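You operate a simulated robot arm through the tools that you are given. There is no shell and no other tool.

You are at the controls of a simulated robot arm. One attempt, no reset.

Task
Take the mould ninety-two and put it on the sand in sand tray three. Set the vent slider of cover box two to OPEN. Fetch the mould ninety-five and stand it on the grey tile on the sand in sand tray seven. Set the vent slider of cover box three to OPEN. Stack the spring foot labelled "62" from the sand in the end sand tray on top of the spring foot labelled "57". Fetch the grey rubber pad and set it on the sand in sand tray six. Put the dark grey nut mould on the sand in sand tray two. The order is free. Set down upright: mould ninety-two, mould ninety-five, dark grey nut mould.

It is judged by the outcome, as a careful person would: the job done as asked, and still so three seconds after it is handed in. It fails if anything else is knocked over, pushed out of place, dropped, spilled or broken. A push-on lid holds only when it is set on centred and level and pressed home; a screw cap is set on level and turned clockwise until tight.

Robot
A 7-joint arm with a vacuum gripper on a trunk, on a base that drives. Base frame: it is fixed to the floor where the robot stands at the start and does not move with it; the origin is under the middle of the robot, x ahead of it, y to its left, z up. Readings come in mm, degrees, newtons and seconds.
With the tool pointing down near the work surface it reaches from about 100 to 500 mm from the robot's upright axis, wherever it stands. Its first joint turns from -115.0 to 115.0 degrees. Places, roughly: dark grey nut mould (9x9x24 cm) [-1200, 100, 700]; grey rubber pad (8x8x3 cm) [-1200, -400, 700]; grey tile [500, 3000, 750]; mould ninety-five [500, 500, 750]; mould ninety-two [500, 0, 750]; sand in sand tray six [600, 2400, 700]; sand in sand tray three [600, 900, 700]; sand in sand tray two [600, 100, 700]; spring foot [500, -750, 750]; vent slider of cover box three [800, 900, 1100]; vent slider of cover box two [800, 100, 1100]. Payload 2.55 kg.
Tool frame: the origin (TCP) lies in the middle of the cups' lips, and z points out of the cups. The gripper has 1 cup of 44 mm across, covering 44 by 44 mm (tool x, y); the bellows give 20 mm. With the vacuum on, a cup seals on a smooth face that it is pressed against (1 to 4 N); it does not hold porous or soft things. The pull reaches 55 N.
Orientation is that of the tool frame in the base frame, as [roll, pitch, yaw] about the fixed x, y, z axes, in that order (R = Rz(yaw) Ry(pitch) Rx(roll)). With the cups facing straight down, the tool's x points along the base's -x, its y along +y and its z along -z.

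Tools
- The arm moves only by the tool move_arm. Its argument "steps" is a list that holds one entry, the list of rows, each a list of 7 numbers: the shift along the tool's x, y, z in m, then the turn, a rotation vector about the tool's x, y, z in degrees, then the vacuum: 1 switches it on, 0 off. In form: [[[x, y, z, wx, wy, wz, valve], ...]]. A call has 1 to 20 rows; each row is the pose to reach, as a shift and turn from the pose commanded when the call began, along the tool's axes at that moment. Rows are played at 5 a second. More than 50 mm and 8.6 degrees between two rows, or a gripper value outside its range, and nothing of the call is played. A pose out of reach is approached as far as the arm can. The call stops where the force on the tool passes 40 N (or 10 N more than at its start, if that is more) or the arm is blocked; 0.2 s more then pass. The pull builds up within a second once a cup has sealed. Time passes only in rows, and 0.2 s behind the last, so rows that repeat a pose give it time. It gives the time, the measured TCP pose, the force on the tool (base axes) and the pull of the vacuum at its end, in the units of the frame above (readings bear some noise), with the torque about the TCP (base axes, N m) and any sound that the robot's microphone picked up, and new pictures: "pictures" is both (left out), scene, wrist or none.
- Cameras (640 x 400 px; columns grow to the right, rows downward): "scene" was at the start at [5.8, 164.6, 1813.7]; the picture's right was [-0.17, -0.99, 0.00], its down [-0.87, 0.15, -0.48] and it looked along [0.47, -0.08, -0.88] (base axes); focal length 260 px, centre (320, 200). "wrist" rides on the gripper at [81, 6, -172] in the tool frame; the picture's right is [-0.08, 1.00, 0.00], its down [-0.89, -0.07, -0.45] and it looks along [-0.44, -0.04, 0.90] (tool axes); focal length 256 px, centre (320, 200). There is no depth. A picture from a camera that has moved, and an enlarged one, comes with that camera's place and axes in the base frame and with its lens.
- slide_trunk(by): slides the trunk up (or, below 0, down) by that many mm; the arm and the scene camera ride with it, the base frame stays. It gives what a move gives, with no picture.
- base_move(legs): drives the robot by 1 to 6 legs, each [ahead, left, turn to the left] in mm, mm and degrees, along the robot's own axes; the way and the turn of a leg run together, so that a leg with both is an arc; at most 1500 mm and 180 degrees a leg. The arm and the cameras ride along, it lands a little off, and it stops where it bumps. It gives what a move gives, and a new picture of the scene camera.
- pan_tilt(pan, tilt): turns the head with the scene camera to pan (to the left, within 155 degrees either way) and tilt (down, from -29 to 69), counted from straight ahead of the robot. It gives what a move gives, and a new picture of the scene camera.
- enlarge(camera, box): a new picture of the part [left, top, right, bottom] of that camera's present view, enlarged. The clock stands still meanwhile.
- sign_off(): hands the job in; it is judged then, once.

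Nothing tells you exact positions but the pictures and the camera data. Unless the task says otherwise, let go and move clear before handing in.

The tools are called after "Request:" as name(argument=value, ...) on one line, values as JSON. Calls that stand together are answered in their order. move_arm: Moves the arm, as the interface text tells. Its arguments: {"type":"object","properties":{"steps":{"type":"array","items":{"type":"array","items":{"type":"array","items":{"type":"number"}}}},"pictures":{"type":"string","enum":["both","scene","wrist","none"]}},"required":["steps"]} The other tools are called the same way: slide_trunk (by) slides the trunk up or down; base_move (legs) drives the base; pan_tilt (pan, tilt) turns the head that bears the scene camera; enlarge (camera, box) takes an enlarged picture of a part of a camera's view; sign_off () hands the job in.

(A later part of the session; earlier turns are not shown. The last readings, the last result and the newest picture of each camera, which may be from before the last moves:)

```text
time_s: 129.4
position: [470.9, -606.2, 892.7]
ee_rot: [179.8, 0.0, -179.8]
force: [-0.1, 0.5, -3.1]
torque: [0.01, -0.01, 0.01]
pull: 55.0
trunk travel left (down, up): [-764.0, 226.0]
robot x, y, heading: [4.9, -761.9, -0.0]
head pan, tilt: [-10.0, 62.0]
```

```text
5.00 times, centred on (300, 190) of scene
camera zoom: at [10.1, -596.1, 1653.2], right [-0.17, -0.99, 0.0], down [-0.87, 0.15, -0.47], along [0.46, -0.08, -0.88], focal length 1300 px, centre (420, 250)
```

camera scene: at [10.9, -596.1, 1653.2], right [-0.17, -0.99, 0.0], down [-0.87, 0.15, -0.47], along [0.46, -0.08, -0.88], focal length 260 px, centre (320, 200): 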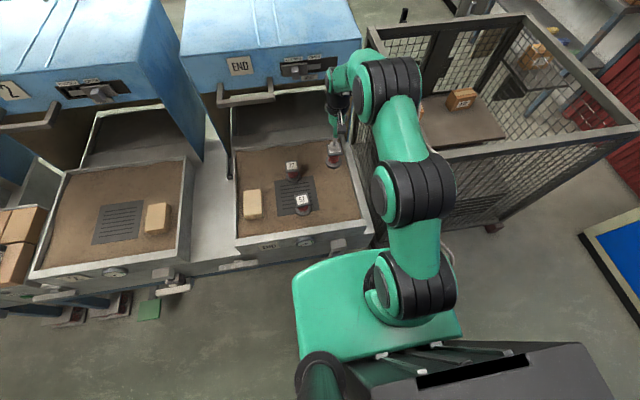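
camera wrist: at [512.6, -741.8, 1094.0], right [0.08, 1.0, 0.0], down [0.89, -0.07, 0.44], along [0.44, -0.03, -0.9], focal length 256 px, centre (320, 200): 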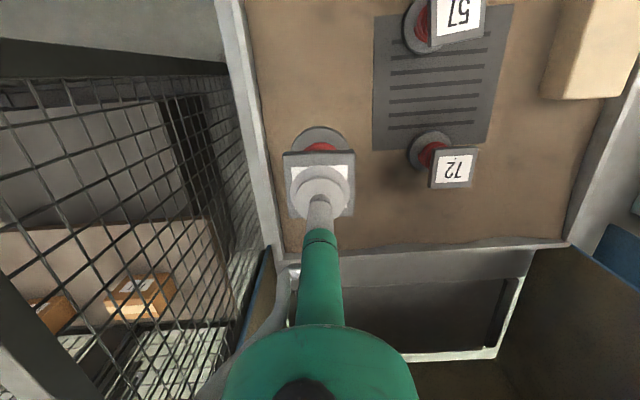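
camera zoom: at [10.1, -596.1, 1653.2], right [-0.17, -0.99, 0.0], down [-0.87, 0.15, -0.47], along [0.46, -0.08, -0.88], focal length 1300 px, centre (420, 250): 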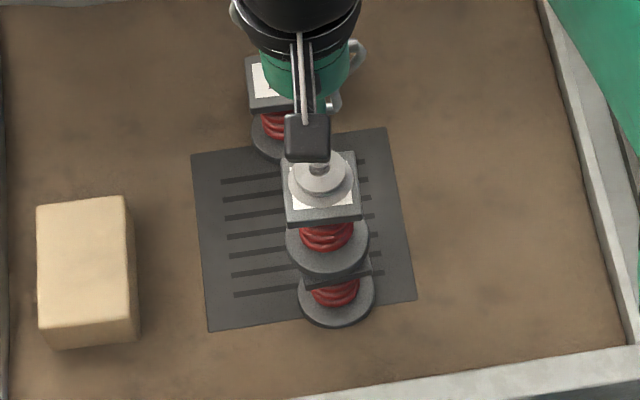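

Request:
move_arm(steps=[[[0, 0, 0.003, 0, 0, 0, 1], [0, 0, 0.006, 0, 0, 0, 1], [0, 0, 0.008, 0, 0, 0, 1], [0, 0, 0.008, 0, 0, 0, 1]]], pictures="none")

Request:
enlarge(camera="wrist", box=[260, 60, 380, 170])

Request:
enlarge(camera="scene", box=[280, 170, 330, 220])

```text
time_s: 130.4
position: [471.8, -605.9, 883.4]
ee_rot: [179.8, 0.0, -179.8]
force: [-0.3, 0.7, -3.5]
torque: [-0.01, -0.05, -0.01]
pull: 54.8
trunk travel left (down, up): [-764.0, 226.0]
robot x, y, heading: [4.8, -759.4, 0.1]
head pan, tilt: [-10.0, 62.0]
```

```text
3.64 times, centred on (320, 115) of wrist
camera zoom: at [391.4, -600.3, 1056.0], right [0.08, 1.0, 0.0], down [0.89, -0.07, 0.44], along [0.44, -0.03, -0.9], focal length 931 px, centre (320, 509)
```

zoom: 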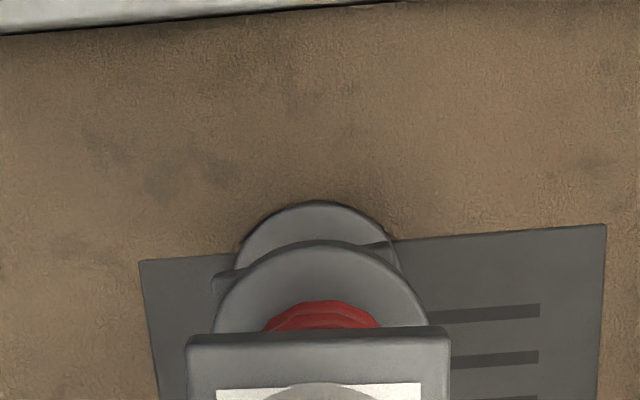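

```text
8.00 times, centred on (305, 195) of scene
camera zoom: at [10.2, -596.0, 1653.2], right [-0.17, -0.99, 0.0], down [-0.87, 0.15, -0.47], along [0.46, -0.08, -0.88], focal length 2080 px, centre (440, 240)
```

zoom: 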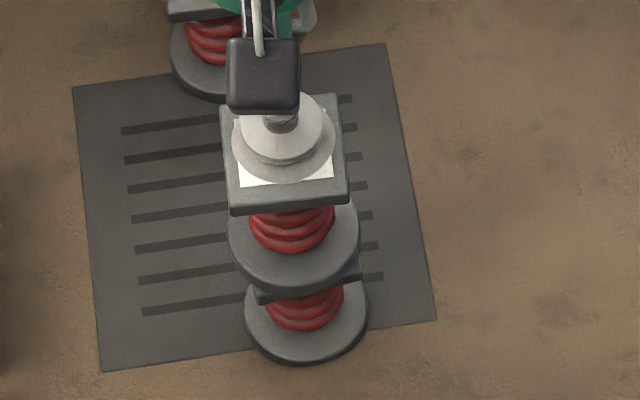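

Aligned within about 1 mm; I'll shift 1 mm right and continue down until contact.

Request:
move_arm(steps=[[[0, -0.0012, 0.002, 0, 0, 0, 1], [0, -0.0012, 0.004, 0, 0, 0, 1], [0, -0.0012, 0.005, 0, 0, 0, 1], [0, -0.0012, 0.005, 0, 0, 0, 1]]], pictures="none")

```text
time_s: 131.4
position: [470.9, -607.4, 878.6]
ee_rot: [179.9, 0.0, -179.7]
force: [-0.6, -1.1, 5.5]
torque: [-0.15, 0.15, 0.02]
pull: 54.9
trunk travel left (down, up): [-764.0, 226.0]
robot x, y, heading: [9.6, -760.1, 0.1]
head pan, tilt: [-10.0, 62.0]
```

Contact (force went from -3.3 to +5.5 N). Easing up slightly, then releasing.

Request:
move_arm(steps=[[[0, 0, -0.001, 0, 0, 0, 1], [0, 0, -0.0015, 0, 0, 0, 1], [0, 0, -0.0015, 0, 0, 0, 0], [0, 0, -0.0015, 0, 0, 0, 0], [0, 0, -0.0015, 0, 0, 0, 0], [0, 0, -0.0015, 0, 0, 0, 0], [0, 0, -0.0015, 0, 0, 0, 0]]], pictures="none")

Request:
move_arm(steps=[[[0, 0, -0.003, 0, 0, 0, 0], [0, 0, -0.008, 0, 0, 0, 0], [0, 0, -0.02, 0, 0, 0, 0], [0, 0, -0.04, 0, 0, 0, 0], [0, 0, -0.07, 0, 0, 0, 0], [0, 0, -0.1, 0, 0, 0, 0]]], pictures="both")

Request:
enlarge(camera="scene", box=[270, 160, 340, 230])

```text
time_s: 133.0
position: [471.5, -607.7, 879.6]
ee_rot: [179.9, -0.1, -179.8]
force: [-0.6, 0.2, 0.0]
torque: [-0.01, -0.02, 0.01]
pull: 0.0
trunk travel left (down, up): [-764.0, 226.0]
robot x, y, heading: [6.3, -762.2, 0.1]
head pan, tilt: [-10.0, 62.0]
```

```text
time_s: 134.4
position: [471.1, -605.6, 981.9]
ee_rot: [179.9, -0.1, -179.8]
force: [-0.2, 0.2, -0.2]
torque: [0.02, -0.01, -0.02]
pull: 0.1
trunk travel left (down, up): [-764.0, 226.0]
robot x, y, heading: [7.0, -759.6, 0.1]
head pan, tilt: [-10.0, 62.0]
camera scene: at [9.7, -596.3, 1653.2], right [-0.17, -0.99, 0.0], down [-0.87, 0.15, -0.47], along [0.46, -0.08, -0.88], focal length 260 px, centre (320, 200)
camera wrist: at [391.7, -599.9, 1153.3], right [0.08, 1.0, 0.0], down [0.89, -0.07, 0.44], along [0.44, -0.03, -0.9], focal length 256 px, centre (320, 200)
```

scene: 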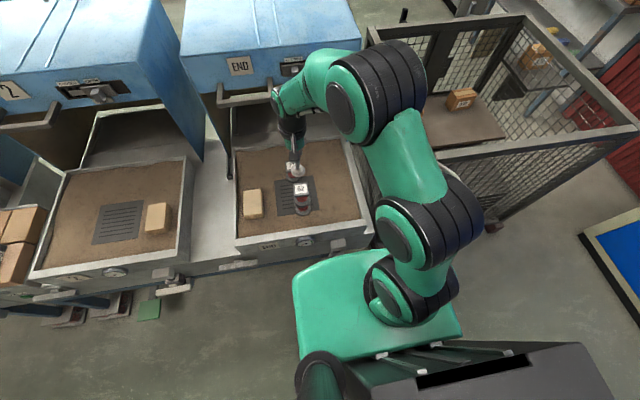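
wrist: 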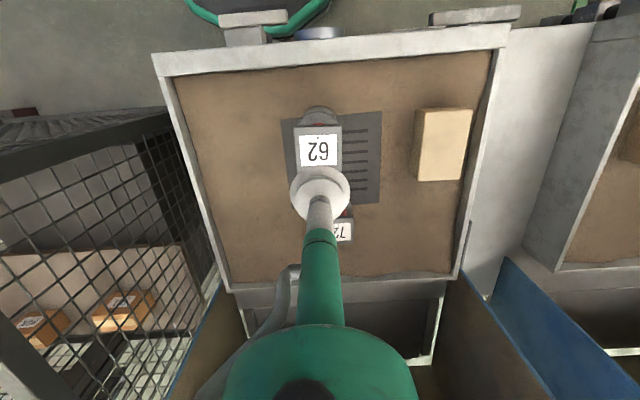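

```text
5.71 times, centred on (305, 195) of scene
camera zoom: at [9.7, -596.3, 1653.2], right [-0.17, -0.99, 0.0], down [-0.87, 0.15, -0.47], along [0.46, -0.08, -0.88], focal length 1486 px, centre (406, 229)
```

zoom: 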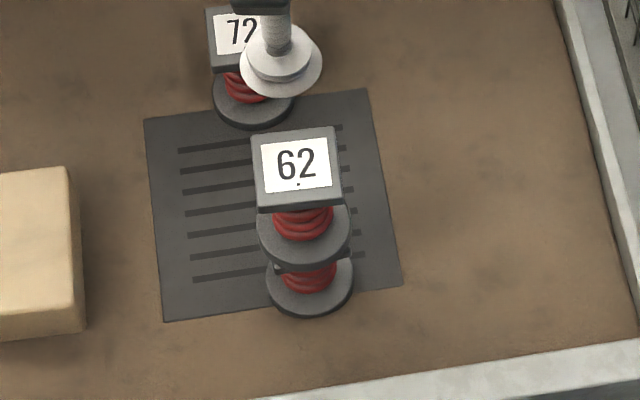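

The stack is good: 62 sits squarely on 57. Next is mould 95 on the bricks; I'll raise the trunk, bring the arm nearer the centre line, and drive over in the lane.

Request:
slide_trunk(by=60)

Request:
move_arm(steps=[[[0, -0.03, 0, 0, 0, 0, 0], [0, -0.06, 0, 0, 0, 0, 0], [0, -0.09, 0, 0, 0, 0, 0], [0, -0.1, 0, 0, 0, 0, 0]]], pictures="none")

Request:
base_move(legs=[[-160, 0, 0], [0, 1210, 0]])

Request:
pan_tilt(pan=0, tilt=60)

```text
time_s: 135.4
position: [472.6, -606.8, 1040.5]
ee_rot: [179.9, 0.0, -179.7]
force: [-0.6, 1.1, 0.1]
torque: [-0.04, -0.04, -0.02]
pull: 0.1
trunk travel left (down, up): [-824.0, 166.0]
robot x, y, heading: [1.6, -759.2, 0.1]
head pan, tilt: [-10.0, 62.0]
```

```text
time_s: 136.4
position: [472.4, -705.5, 1041.0]
ee_rot: [179.9, 0.0, -179.8]
force: [0.9, 0.4, 0.6]
torque: [0.03, 0.0, 0.02]
pull: 0.1
trunk travel left (down, up): [-824.0, 166.0]
robot x, y, heading: [4.1, -757.9, 0.2]
head pan, tilt: [-10.0, 62.0]
```

```text
time_s: 143.5
position: [303.3, 493.1, 1039.9]
ee_rot: [179.9, 0.0, -180.0]
force: [-0.4, -0.8, -0.4]
torque: [-0.03, -0.01, -0.02]
pull: 0.0
trunk travel left (down, up): [-824.0, 166.0]
robot x, y, heading: [-161.9, 440.4, 0.3]
head pan, tilt: [-10.0, 62.0]
camera scene: at [-158.3, 605.0, 1713.2], right [-0.17, -0.98, 0.0], down [-0.87, 0.15, -0.47], along [0.46, -0.08, -0.88], focal length 260 px, centre (320, 200)
```

scene: 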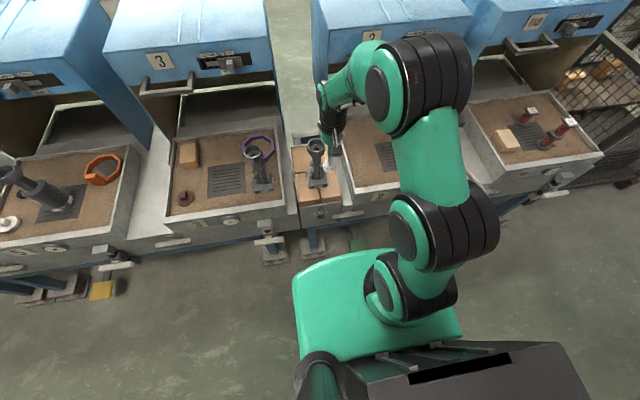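

```text
time_s: 144.2
position: [303.5, 493.7, 1041.4]
ee_rot: [179.8, -0.1, 180.0]
force: [-0.9, 0.3, 0.3]
torque: [0.01, -0.01, 0.04]
pull: 0.0
trunk travel left (down, up): [-824.0, 166.0]
robot x, y, heading: [-165.1, 439.7, 0.0]
head pan, tilt: [0.0, 60.0]
camera scene: at [-155.1, 615.7, 1715.5], right [0.0, -1.0, 0.0], down [-0.87, 0.0, -0.5], along [0.5, 0.0, -0.87], focal length 260 px, centre (320, 200)
```

scene: 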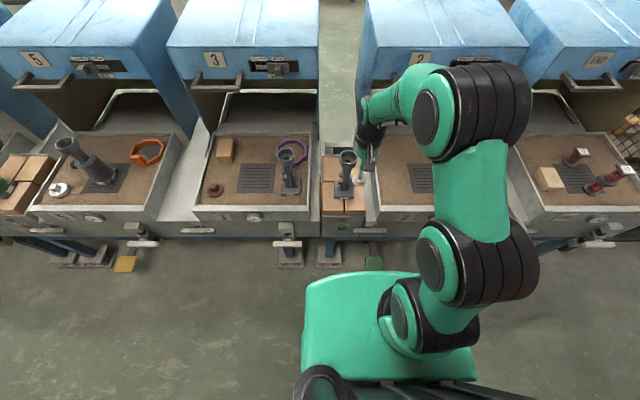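

Mould 95 is visible on the bricks next to the gripper. I'll zoom on it, and double-check the stack in the end tray.

Request:
enlarge(camera="scene", box=[310, 130, 390, 230])

Request:
enlarge(camera="wrist", box=[200, 40, 440, 240])

Request:
enlarge(camera="scene", box=[530, 130, 640, 220])

```text
4.00 times, centred on (350, 180) of scene
camera zoom: at [-155.1, 615.7, 1715.5], right [0.0, -1.0, 0.0], down [-0.87, 0.0, -0.5], along [0.5, 0.0, -0.87], focal length 1040 px, centre (200, 280)
```

zoom: 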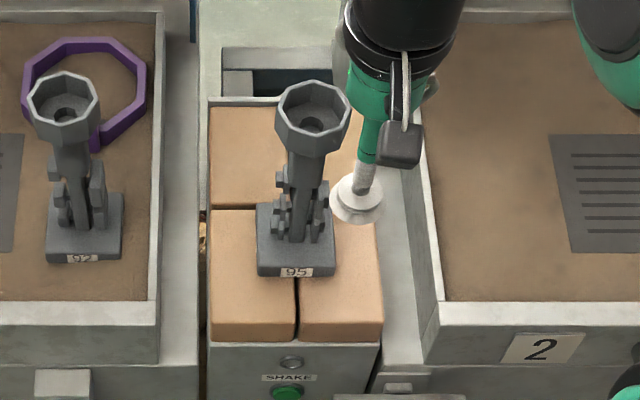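

```text
2.00 times, centred on (320, 140) of wrist
camera zoom: at [223.4, 499.8, 1213.4], right [0.08, 1.0, 0.0], down [0.89, -0.07, 0.44], along [0.44, -0.03, -0.9], focal length 512 px, centre (320, 320)
```

zoom: 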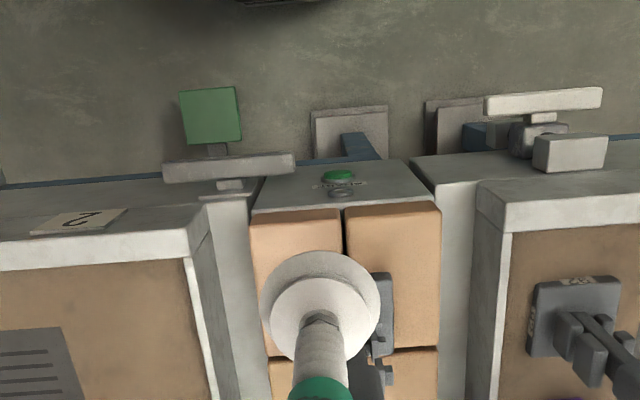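

```text
4.44 times, centred on (585, 175) of scene
camera zoom: at [-155.1, 615.7, 1715.5], right [0.0, -1.0, 0.0], down [-0.87, 0.0, -0.5], along [0.5, 0.0, -0.87], focal length 1155 px, centre (-858, 311)
```

zoom: 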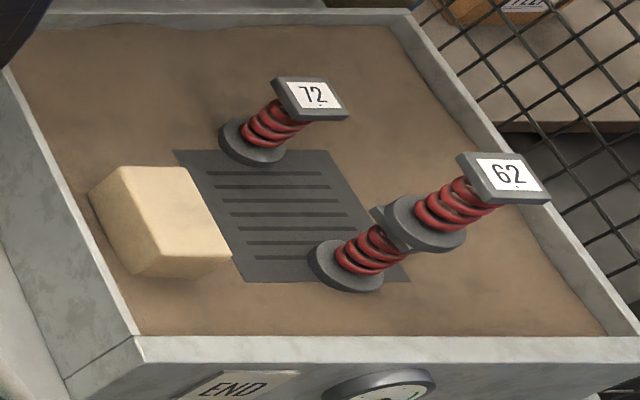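

The stack is upright. Mould 95's head is near (457, 512, ~960). I'll drive ahead and left so the cup comes above it.

Request:
base_move(legs=[[0, 18, 0], [150, 0, 0]])

Request:
enlarge(camera="wrist", box=[250, 100, 390, 250])

Request:
enlarge(camera="scene", box=[310, 120, 390, 220])

```text
time_s: 146.0
position: [453.4, 512.9, 1040.5]
ee_rot: [179.8, -0.2, -179.9]
force: [0.9, -0.3, 0.5]
torque: [-0.01, 0.02, -0.01]
pull: 0.1
trunk travel left (down, up): [-824.0, 166.0]
robot x, y, heading: [-13.8, 457.3, 0.1]
head pan, tilt: [0.0, 60.0]
camera scene: at [-4.8, 634.2, 1715.5], right [0.0, -1.0, 0.0], down [-0.87, 0.0, -0.5], along [0.5, 0.0, -0.87], focal length 260 px, centre (320, 200)
```

scene: 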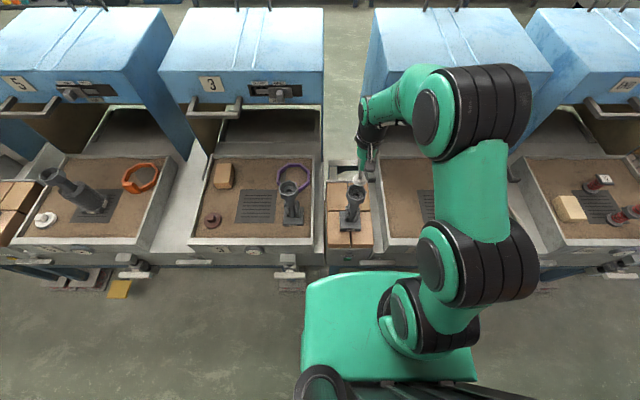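

```text
2.67 times, centred on (320, 175) of wrist
camera zoom: at [373.3, 518.4, 1213.2], right [0.08, 1.0, 0.0], down [0.89, -0.07, 0.44], along [0.44, -0.03, -0.9], focal length 683 px, centre (320, 267)
```

zoom: 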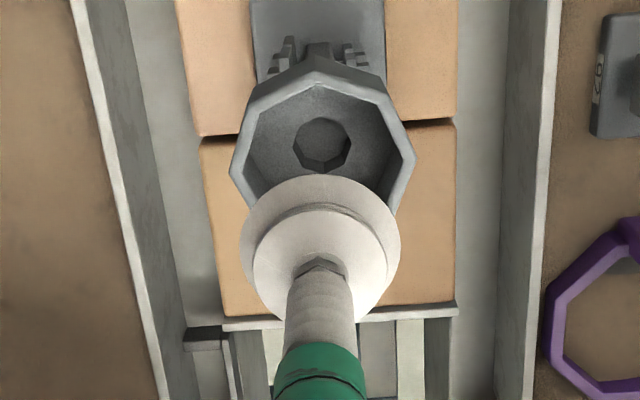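

```text
4.00 times, centred on (350, 170) of scene
camera zoom: at [-4.8, 634.2, 1715.5], right [0.0, -1.0, 0.0], down [-0.87, 0.0, -0.5], along [0.5, 0.0, -0.87], focal length 1040 px, centre (200, 320)
```

zoom: 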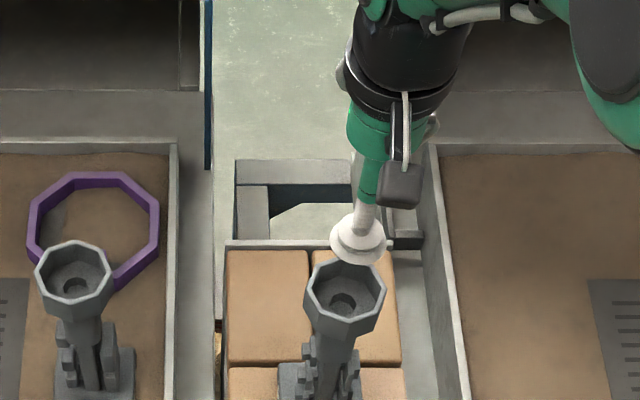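

The views suggest mould 95's rim is a bit higher (z≈990) and its centre near (444, 514). I'll shift back 9 mm and look again.

Request:
move_arm(steps=[[[0.005, 0.001, 0, 0, 0, 0, 0], [0.009, 0.001, 0, 0, 0, 0, 0], [0.009, 0.001, 0.015, 0, 0, 0, 0], [0.009, 0.001, 0.015, 0, 0, 0, 0]]], pictures="none")

Request:
enlarge(camera="wrist", box=[276, 110, 364, 226])

Request:
enlarge(camera="scene", box=[330, 160, 374, 210])

```text
time_s: 147.0
position: [443.4, 513.2, 1025.2]
ee_rot: [179.8, 0.0, -180.0]
force: [-0.5, 1.2, -0.3]
torque: [0.01, 0.0, 0.01]
pull: 0.0
trunk travel left (down, up): [-824.0, 166.0]
robot x, y, heading: [-14.3, 455.8, 0.1]
head pan, tilt: [0.0, 60.0]
```

```text
3.45 times, centred on (320, 168) of wrist
camera zoom: at [362.7, 519.6, 1198.4], right [0.08, 1.0, 0.0], down [0.89, -0.07, 0.45], along [0.44, -0.03, -0.9], focal length 883 px, centre (320, 310)
```

zoom: 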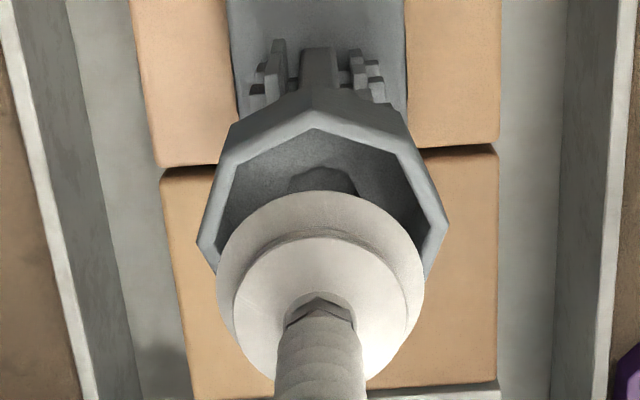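

```text
8.00 times, centred on (352, 185) of scene
camera zoom: at [-6.3, 634.1, 1715.5], right [0.0, -1.0, 0.0], down [-0.87, 0.0, -0.5], along [0.5, 0.0, -0.87], focal length 2080 px, centre (64, 320)
```

zoom: 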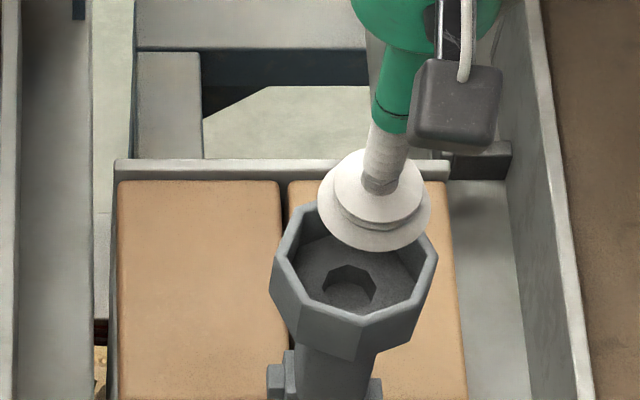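

Rim centre estimate: (446, 515, 982). Small correction, then lower to just above the rim and check again.

Request:
move_arm(steps=[[[-0.001, 0.002, 0.01, 0, 0, 0, 0], [-0.001, 0.002, 0.02, 0, 0, 0, 0], [-0.001, 0.002, 0.03, 0, 0, 0, 0], [-0.001, 0.002, 0.03, 0, 0, 0, 0]]], pictures="none")

Request:
enlarge(camera="wrist", box=[276, 130, 364, 226])

Request:
enlarge(camera="scene", box=[330, 160, 374, 210])

```text
time_s: 148.0
position: [444.2, 514.4, 995.6]
ee_rot: [179.8, 0.0, -179.9]
force: [0.3, -0.4, 0.3]
torque: [-0.02, 0.05, 0.0]
pull: 0.0
trunk travel left (down, up): [-824.0, 166.0]
robot x, y, heading: [-16.4, 457.3, 0.0]
head pan, tilt: [0.0, 60.0]
```

```text
4.17 times, centred on (320, 178) of wrist
camera zoom: at [364.0, 521.3, 1168.8], right [0.08, 1.0, 0.0], down [0.89, -0.07, 0.45], along [0.44, -0.03, -0.9], focal length 1067 px, centre (320, 292)
```

zoom: 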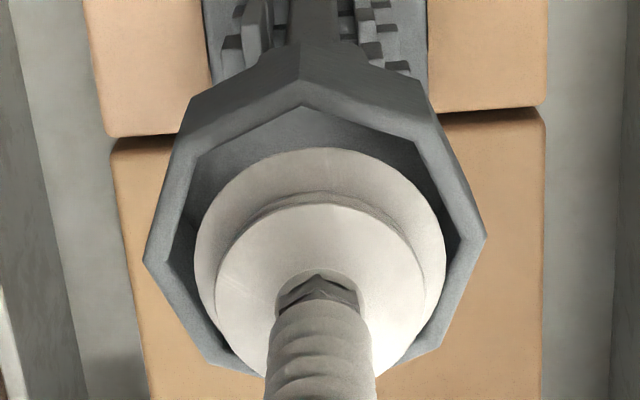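

```text
8.00 times, centred on (352, 185) of scene
camera zoom: at [-6.2, 634.1, 1715.5], right [0.0, -1.0, 0.0], down [-0.87, 0.0, -0.5], along [0.5, 0.0, -0.87], focal length 2080 px, centre (64, 320)
```

zoom: 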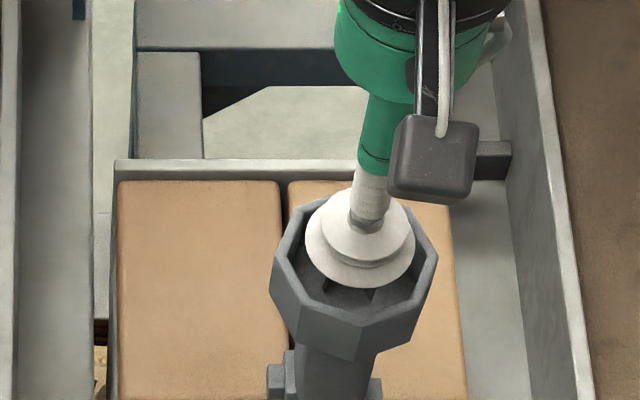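

The cup is centred within about 2 mm. Lowering into the head with the vacuum on.

Request:
move_arm(steps=[[[0, 0, 0.006, 0, 0, 0, 1], [0, 0, 0.012, 0, 0, 0, 1], [0, 0, 0.018, 0, 0, 0, 1], [0, 0, 0.024, 0, 0, 0, 1], [0, 0, 0.03, 0, 0, 0, 1], [0, 0, 0.034, 0, 0, 0, 1]]], pictures="none")

```text
time_s: 149.4
position: [445.2, 515.5, 961.2]
ee_rot: [179.8, 0.0, -179.9]
force: [-0.1, 0.3, -0.3]
torque: [-0.02, 0.0, 0.0]
pull: 0.1
trunk travel left (down, up): [-824.0, 166.0]
robot x, y, heading: [-17.8, 457.0, -0.0]
head pan, tilt: [0.0, 60.0]
```

Request:
move_arm(steps=[[[0, 0, 0.003, 0, 0, 0, 1], [0, 0, 0.006, 0, 0, 0, 1], [0, 0, 0.009, 0, 0, 0, 1], [0, 0, 0.011, 0, 0, 0, 1], [0, 0, 0.011, 0, 0, 0, 1]]], pictures="none")

```text
time_s: 150.6
position: [445.6, 515.5, 950.8]
ee_rot: [179.9, -0.1, -180.0]
force: [-0.7, 0.2, -3.0]
torque: [0.03, 0.07, -0.03]
pull: 54.7
trunk travel left (down, up): [-824.0, 166.0]
robot x, y, heading: [-13.8, 461.6, 0.0]
head pan, tilt: [0.0, 60.0]
```

Mould 95 is sealed. I'll lift it and back out into the lane, then look toward trays six and seven.

Request:
move_arm(steps=[[[0, 0, -0.005, 0, 0, 0, 1], [0, 0, -0.015, 0, 0, 0, 1], [0, 0, -0.035, 0, 0, 0, 1], [0, 0, -0.06, 0, 0, 0, 1], [0, 0, -0.09, 0, 0, 0, 1], [0, 0, -0.1, 0, 0, 0, 1], [0, 0, -0.1, 0, 0, 0, 1]]], pictures="none")

Request:
base_move(legs=[[-170, 0, 0]])

Request:
pan_tilt(pan=60, tilt=40)

Request:
enlarge(camera="scene", box=[150, 50, 410, 220])

```text
time_s: 152.2
position: [445.5, 513.5, 1052.6]
ee_rot: [179.8, -0.1, -180.0]
force: [-0.1, 0.6, -3.5]
torque: [0.02, 0.04, 0.04]
pull: 54.7
trunk travel left (down, up): [-824.0, 166.0]
robot x, y, heading: [-14.3, 459.7, -0.0]
head pan, tilt: [0.0, 60.0]
```

```text
time_s: 153.6
position: [274.4, 514.8, 1052.4]
ee_rot: [179.8, 0.0, 180.0]
force: [-0.1, -0.2, -4.0]
torque: [0.0, 0.04, 0.02]
pull: 55.0
trunk travel left (down, up): [-824.0, 166.0]
robot x, y, heading: [-182.4, 457.2, -0.0]
head pan, tilt: [0.0, 60.0]
camera scene: at [-176.7, 633.9, 1715.5], right [0.0, -1.0, 0.0], down [-0.87, 0.0, -0.5], along [0.5, 0.0, -0.87], focal length 260 px, centre (320, 200)
```

scene: 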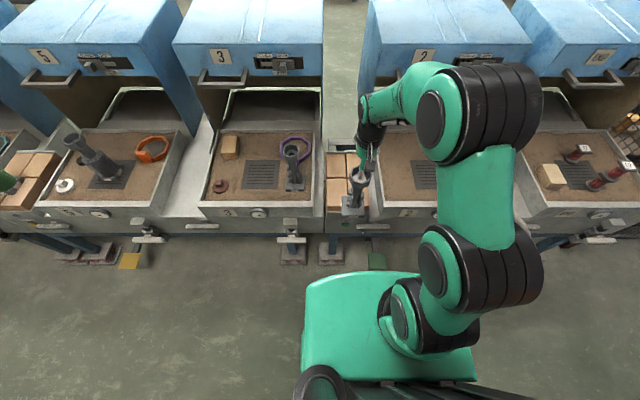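

```text
time_s: 154.9
position: [275.9, 513.8, 1052.4]
ee_rot: [179.8, -0.2, 179.9]
force: [0.1, 0.0, -4.4]
torque: [0.03, 0.06, 0.02]
pull: 54.9
trunk travel left (down, up): [-824.0, 166.0]
robot x, y, heading: [-187.0, 456.0, 0.4]
head pan, tilt: [60.0, 40.0]
camera scene: at [-199.6, 707.4, 1742.2], right [0.87, -0.5, 0.0], down [-0.32, -0.56, -0.77], along [0.38, 0.66, -0.64], focal length 260 px, centre (320, 200)
```

scene: 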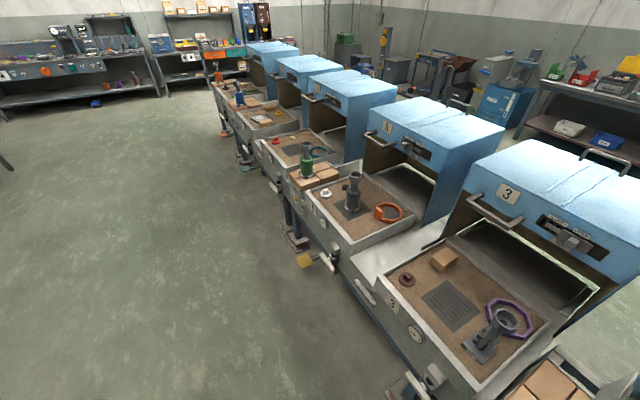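

```text
2.35 times, centred on (280, 135) of scene
camera zoom: at [-199.6, 707.4, 1742.2], right [0.87, -0.5, 0.0], down [-0.32, -0.56, -0.77], along [0.38, 0.66, -0.64], focal length 612 px, centre (414, 353)
```

zoom: 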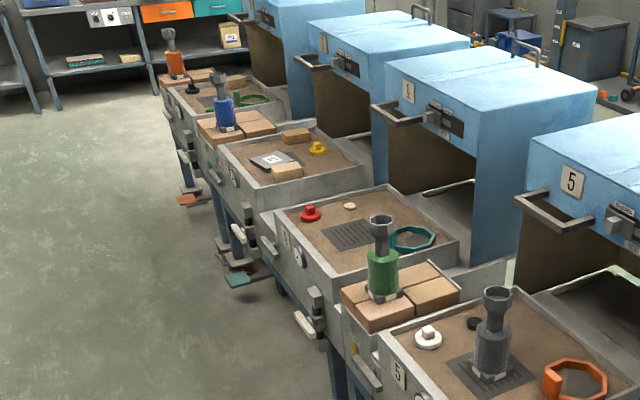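

Mould 95 is held in the lane. Trays five, six and seven follow to the left; tray seven holds a loose grey tile with a label. I'll drive there in two legs, checking on the way.

Request:
base_move(legs=[[0, 1250, 0]])

Request:
base_move(legs=[[0, 1250, 0]])

Request:
pan_tilt(pan=10, tilt=55)

```text
time_s: 161.2
position: [269.6, 1762.0, 1050.4]
ee_rot: [179.9, 0.0, -179.7]
force: [0.5, 0.0, -4.4]
torque: [0.01, 0.05, 0.0]
pull: 55.0
trunk travel left (down, up): [-824.0, 166.0]
robot x, y, heading: [-189.8, 1703.9, 0.3]
head pan, tilt: [60.0, 40.0]
camera scene: at [-206.2, 1951.0, 1742.2], right [0.87, -0.49, 0.0], down [-0.32, -0.56, -0.77], along [0.38, 0.67, -0.64], focal length 260 px, centre (320, 200)
```

scene: 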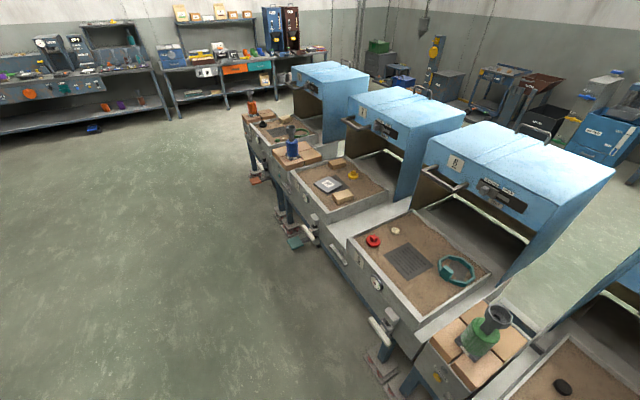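

```text
time_s: 167.6
position: [257.6, 3027.4, 1051.4]
ee_rot: [179.9, -0.1, -179.3]
force: [0.8, -0.9, -4.4]
torque: [0.03, 0.04, -0.01]
pull: 54.9
trunk travel left (down, up): [-824.0, 166.0]
robot x, y, heading: [-202.5, 2964.8, 1.0]
head pan, tilt: [60.0, 40.0]
camera scene: at [-220.9, 3215.9, 1742.2], right [0.87, -0.49, 0.0], down [-0.31, -0.56, -0.77], along [0.37, 0.67, -0.64], focal length 260 px, centre (320, 200)
```

scene: 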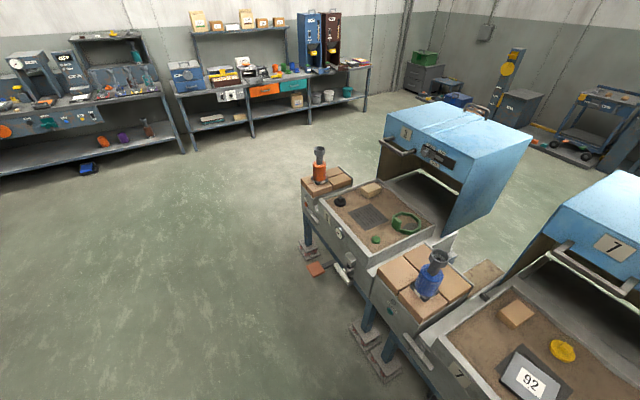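

```text
time_s: 168.8
position: [256.9, 3027.6, 1050.5]
ee_rot: [179.8, -0.1, -179.3]
force: [-0.1, -1.3, -5.5]
torque: [0.0, 0.04, 0.01]
pull: 54.9
trunk travel left (down, up): [-824.0, 166.0]
robot x, y, heading: [-202.2, 2967.4, 0.9]
head pan, tilt: [10.0, 55.0]
camera scene: at [-191.6, 3154.9, 1721.6], right [0.19, -0.98, 0.0], down [-0.8, -0.15, -0.57], along [0.56, 0.11, -0.82], focal length 260 px, centre (320, 200)
```

scene: 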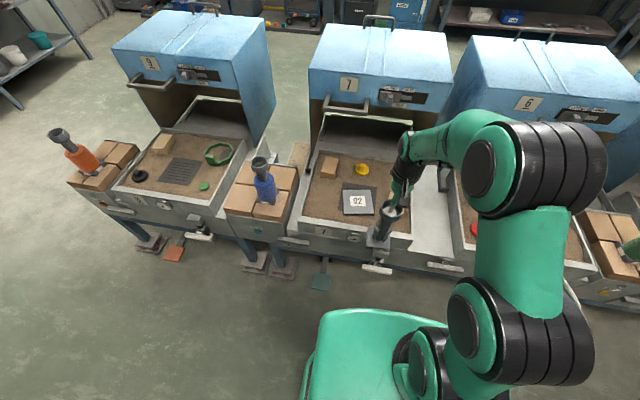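

Tray seven is ahead, with a loose grey tile that bears a white label. I'll zoom in to read and measure it.

Request:
enlarge(camera="scene", box=[280, 130, 430, 250])

Request:
enlarge(camera="wrist", box=[200, 0, 640, 250])

```text
3.33 times, centred on (355, 190) of scene
camera zoom: at [-191.6, 3154.9, 1721.6], right [0.19, -0.98, 0.0], down [-0.8, -0.15, -0.57], along [0.56, 0.11, -0.82], focal length 866 px, centre (203, 233)
```

zoom: 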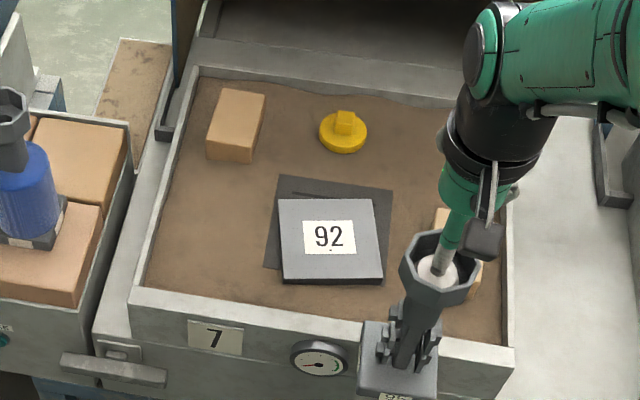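

```text
1.45 times, centred on (420, 125) of wrist
camera zoom: at [176.2, 3033.6, 1224.4], right [0.07, 1.0, 0.0], down [0.89, -0.06, 0.44], along [0.44, -0.03, -0.9], focal length 372 px, centre (174, 309)
```

zoom: 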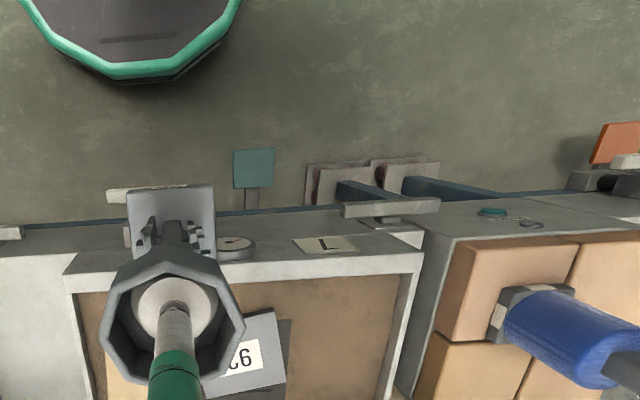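

The grey tile is about 130 mm square, centred near (502, 3113), lying flat in tray seven. The label on it reads 92, but the task asks for mould 95 to stand on it, so I'll follow the task. Driving into position.

Request:
base_move(legs=[[0, 84, -0.9], [238, 0, 0]])

Request:
pan_tilt(pan=0, tilt=60)

Request:
enlarge(camera="scene", box=[260, 120, 420, 240])

Request:
enlarge(camera="wrist", box=[200, 40, 440, 240])

```text
time_s: 171.3
position: [472.9, 3064.3, 1050.7]
ee_rot: [179.8, -0.2, 177.5]
force: [-0.7, -0.2, -4.0]
torque: [0.02, 0.01, -0.01]
pull: 55.2
trunk travel left (down, up): [-824.0, 166.0]
robot x, y, heading: [12.0, 3032.3, -2.3]
head pan, tilt: [10.0, 55.0]
stopped in leg 2: the robot was blocked; the commanded pose is now the measured one
camera scene: at [33.8, 3213.5, 1722.0], right [0.13, -0.99, 0.0], down [-0.81, -0.11, -0.57], along [0.57, 0.08, -0.82], focal length 260 px, centre (320, 200)
```

scene: 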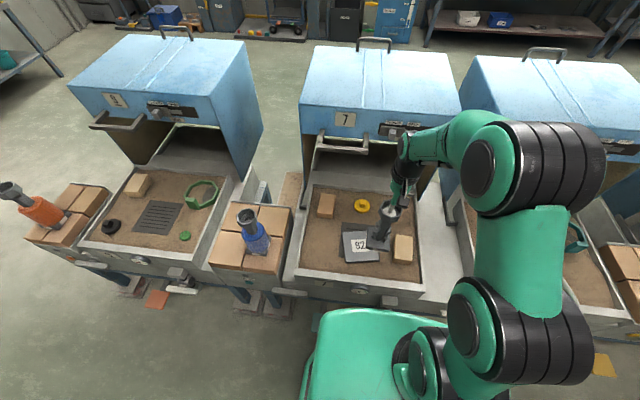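

```text
time_s: 172.0
position: [475.2, 3068.0, 1051.5]
ee_rot: [179.9, -0.2, 177.5]
force: [0.7, 0.1, -3.8]
torque: [-0.01, 0.06, 0.0]
pull: 54.8
trunk travel left (down, up): [-824.0, 166.0]
robot x, y, heading: [13.2, 3032.4, -2.2]
head pan, tilt: [0.0, 60.0]
camera scene: at [30.0, 3206.0, 1715.5], right [-0.04, -1.0, 0.0], down [-0.87, 0.04, -0.5], along [0.5, -0.02, -0.87], focal length 260 px, centre (320, 200)
```

scene: 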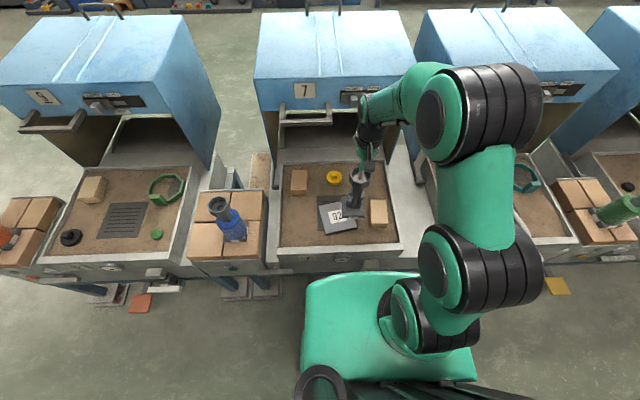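

```text
3.33 times, centred on (340, 180) of scene
camera zoom: at [30.0, 3206.0, 1715.5], right [-0.04, -1.0, 0.0], down [-0.87, 0.04, -0.5], along [0.5, -0.02, -0.87], focal length 866 px, centre (253, 267)
```

zoom: 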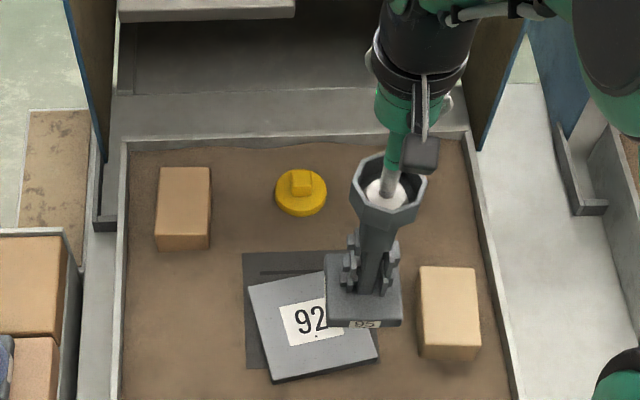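

```text
2.00 times, centred on (320, 140) of wrist
camera zoom: at [395.1, 3077.1, 1224.0], right [0.12, 0.99, 0.0], down [0.89, -0.11, 0.44], along [0.44, -0.05, -0.9], focal length 512 px, centre (320, 320)
```

zoom: 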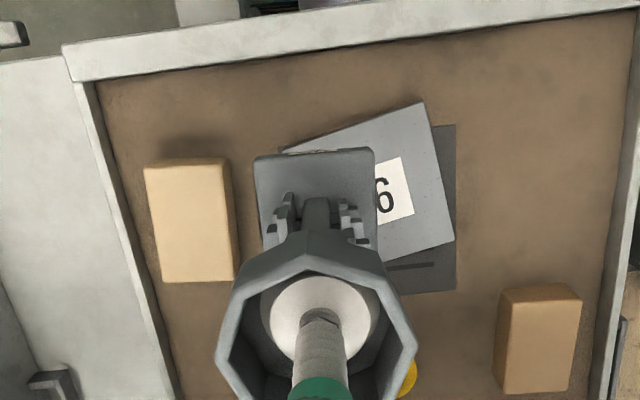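

The base bumped something (probably the pedal to its left) and turned slightly. I'll back off a bit and look at the floor there.

Request:
base_move(legs=[[-40, 0, 2.2]])

Request:
pan_tilt(pan=25, tilt=68)

Request:
enlarge(camera="scene", box=[200, 180, 420, 340])

```text
time_s: 172.9
position: [433.1, 3086.5, 1051.0]
ee_rot: [179.8, -0.2, 179.8]
force: [-0.3, -0.2, -3.5]
torque: [0.06, 0.05, 0.0]
pull: 54.7
trunk travel left (down, up): [-824.0, 166.0]
robot x, y, heading: [-28.9, 3031.3, -0.3]
head pan, tilt: [0.0, 60.0]
camera scene: at [-16.8, 3207.5, 1715.5], right [0.0, -1.0, 0.0], down [-0.87, 0.0, -0.5], along [0.5, 0.0, -0.87], focal length 260 px, centre (320, 200)
```

scene: 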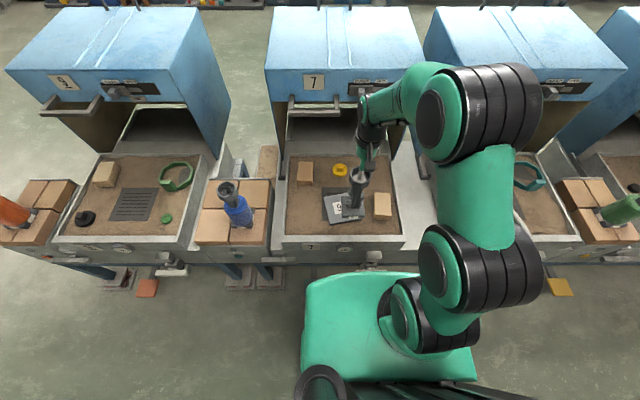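

```text
time_s: 173.8
position: [434.2, 3083.9, 1050.8]
ee_rot: [179.9, -0.1, 179.8]
force: [0.5, 0.5, -3.5]
torque: [0.03, 0.04, 0.0]
pull: 54.8
trunk travel left (down, up): [-824.0, 166.0]
robot x, y, heading: [-29.8, 3031.4, -0.2]
head pan, tilt: [25.0, 68.0]
camera scene: at [-30.5, 3231.1, 1706.9], right [0.42, -0.91, 0.0], down [-0.84, -0.39, -0.37], along [0.34, 0.16, -0.93], focal length 260 px, centre (320, 200)
```

scene: 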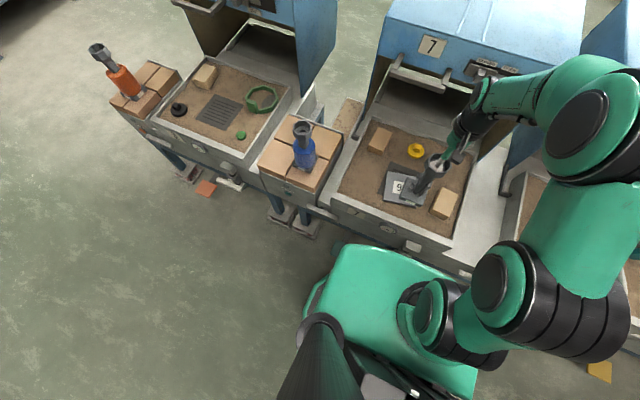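

```text
2.50 times, centred on (310, 260) of scene
camera zoom: at [-30.5, 3231.1, 1706.9], right [0.42, -0.91, 0.0], down [-0.84, -0.39, -0.37], along [0.34, 0.16, -0.93], focal length 650 px, centre (345, 50)
```

zoom: 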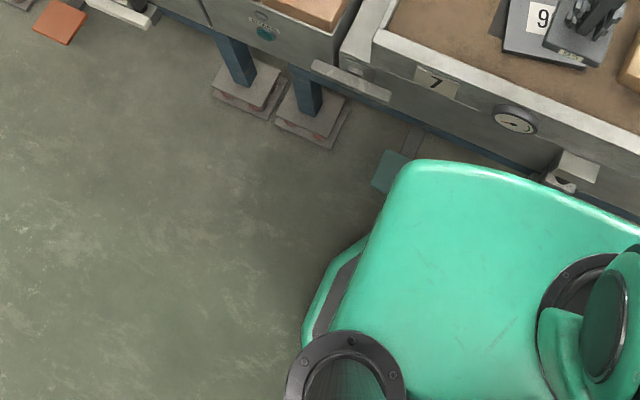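

The contact was the pedal's corner at the base's front-left; from the current spot I can reach the tile with the arm. Tile centre is about (510, 3113); moving the mould above it.

Request:
move_arm(steps=[[[-0.019, 0.007, 0, 0, 0, 0, 1], [-0.038, 0.014, 0, 0, 0, 0, 1], [-0.057, 0.021, 0, 0, 0, 0, 1], [-0.076, 0.028, 0, 0, 0, 0, 1], [-0.076, 0.028, 0.03, 0, 0, 0, 1], [-0.076, 0.028, 0.06, 0, 0, 0, 1], [-0.076, 0.028, 0.06, 0, 0, 0, 1]]], pictures="none")

Request:
pan_tilt(pan=0, tilt=58)

Request:
enlarge(camera="scene", box=[290, 140, 410, 230])

Request:
enlarge(camera="wrist", box=[200, 40, 440, 240])

```text
time_s: 175.3
position: [508.9, 3112.3, 991.2]
ee_rot: [179.9, -0.1, 179.8]
force: [-0.4, 0.7, -3.9]
torque: [0.04, 0.06, -0.04]
pull: 54.4
trunk travel left (down, up): [-824.0, 166.0]
robot x, y, heading: [-24.8, 3027.8, 0.1]
head pan, tilt: [25.0, 68.0]
```

```text
time_s: 176.2
position: [509.0, 3114.5, 990.4]
ee_rot: [179.9, -0.1, 179.8]
force: [0.1, -0.6, -3.9]
torque: [0.01, 0.04, -0.01]
pull: 54.8
trunk travel left (down, up): [-824.0, 166.0]
robot x, y, heading: [-26.9, 3032.3, -0.1]
head pan, tilt: [0.0, 58.0]
camera scene: at [-13.6, 3207.2, 1717.9], right [0.0, -1.0, 0.0], down [-0.85, 0.0, -0.53], along [0.53, 0.0, -0.85], focal length 260 px, centre (320, 200)
```

scene: 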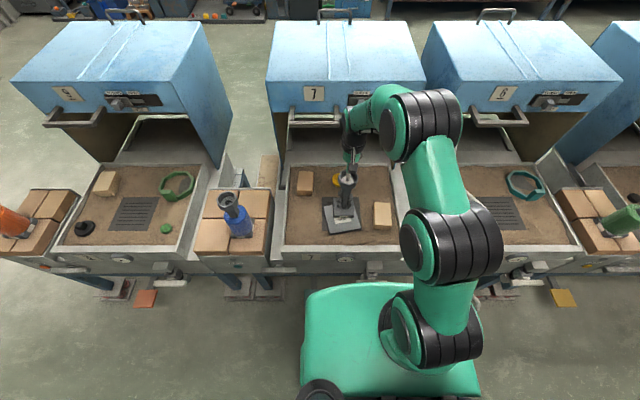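

```text
4.44 times, centred on (350, 185) of scene
camera zoom: at [-13.6, 3207.2, 1717.9], right [0.0, -1.0, 0.0], down [-0.85, 0.0, -0.53], along [0.53, 0.0, -0.85], focal length 1155 px, centre (187, 267)
```

zoom: 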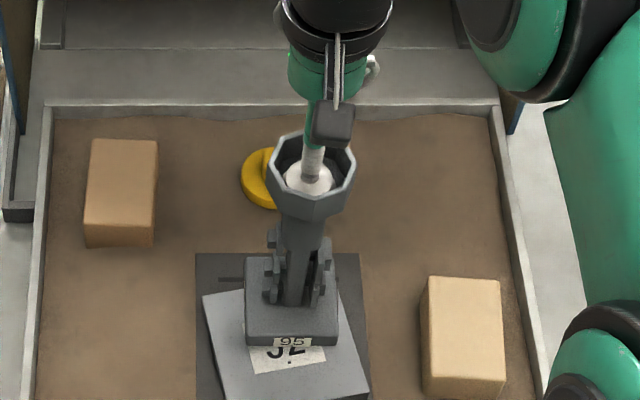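

```text
2.00 times, centred on (320, 140) of wrist
camera zoom: at [429.1, 3119.9, 1163.8], right [0.08, 1.0, 0.0], down [0.89, -0.07, 0.44], along [0.44, -0.03, -0.9], focal length 512 px, centre (320, 320)
```

zoom: 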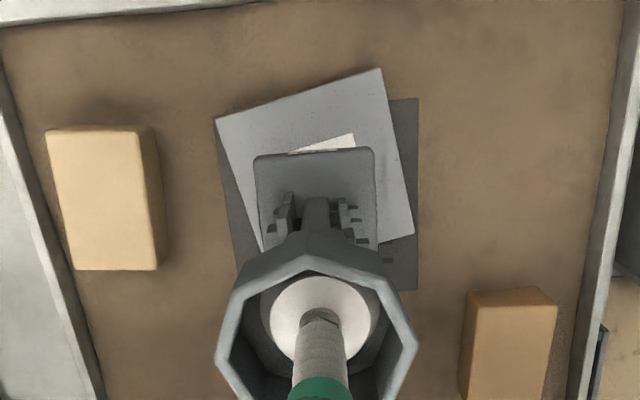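

The mould is centred over the tile (both at about (510, 3114)). Lowering.

Request:
move_arm(steps=[[[0, 0, 0.01, 0, 0, 0, 1], [0, 0, 0.02, 0, 0, 0, 1], [0, 0, 0.028, 0, 0, 0, 1], [0, 0, 0.034, 0, 0, 0, 1], [0, 0, 0.034, 0, 0, 0, 1]]], pictures="none")

Request:
enlarge(camera="scene", box=[290, 150, 410, 240])

```text
time_s: 177.4
position: [510.2, 3113.6, 957.4]
ee_rot: [179.9, 0.0, 179.7]
force: [-0.9, 0.0, -4.2]
torque: [0.03, 0.07, -0.01]
pull: 55.1
trunk travel left (down, up): [-824.0, 166.0]
robot x, y, heading: [-25.0, 3031.3, -0.1]
head pan, tilt: [0.0, 58.0]
```

```text
4.44 times, centred on (350, 195) of scene
camera zoom: at [-13.6, 3207.1, 1717.9], right [0.0, -1.0, 0.0], down [-0.85, 0.0, -0.53], along [0.53, 0.0, -0.85], focal length 1155 px, centre (187, 222)
```

zoom: 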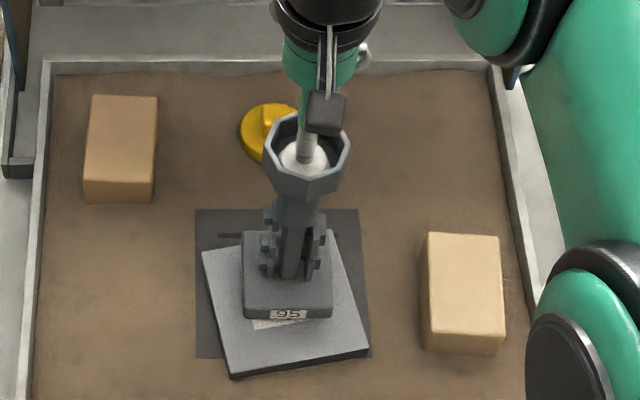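

Request:
move_arm(steps=[[[0, 0, 0.004, 0, 0, 0, 1], [0, 0, 0.007, 0, 0, 0, 1], [0, 0, 0.009, 0, 0, 0, 1], [0, 0, 0.011, 0, 0, 0, 1]]], pictures="none")

```text
time_s: 178.4
position: [509.8, 3114.4, 945.4]
ee_rot: [179.8, -0.1, 179.8]
force: [0.3, -0.2, -3.4]
torque: [0.02, 0.07, 0.01]
pull: 54.6
trunk travel left (down, up): [-824.0, 166.0]
robot x, y, heading: [-24.1, 3032.8, -0.2]
head pan, tilt: [0.0, 58.0]
```

Request:
move_arm(steps=[[[0, 0, 0.002, 0, 0, 0, 1], [0, 0, 0.004, 0, 0, 0, 1], [0, 0, 0.005, 0, 0, 0, 1], [0, 0, 0.005, 0, 0, 0, 1]]], pictures="none")

```text
time_s: 179.4
position: [510.4, 3113.2, 943.7]
ee_rot: [179.8, 0.2, 179.8]
force: [0.6, -1.4, 12.1]
torque: [0.11, 0.36, 0.03]
pull: 55.3
trunk travel left (down, up): [-824.0, 166.0]
robot x, y, heading: [-23.8, 3035.0, -0.2]
head pan, tilt: [0.0, 58.0]
```

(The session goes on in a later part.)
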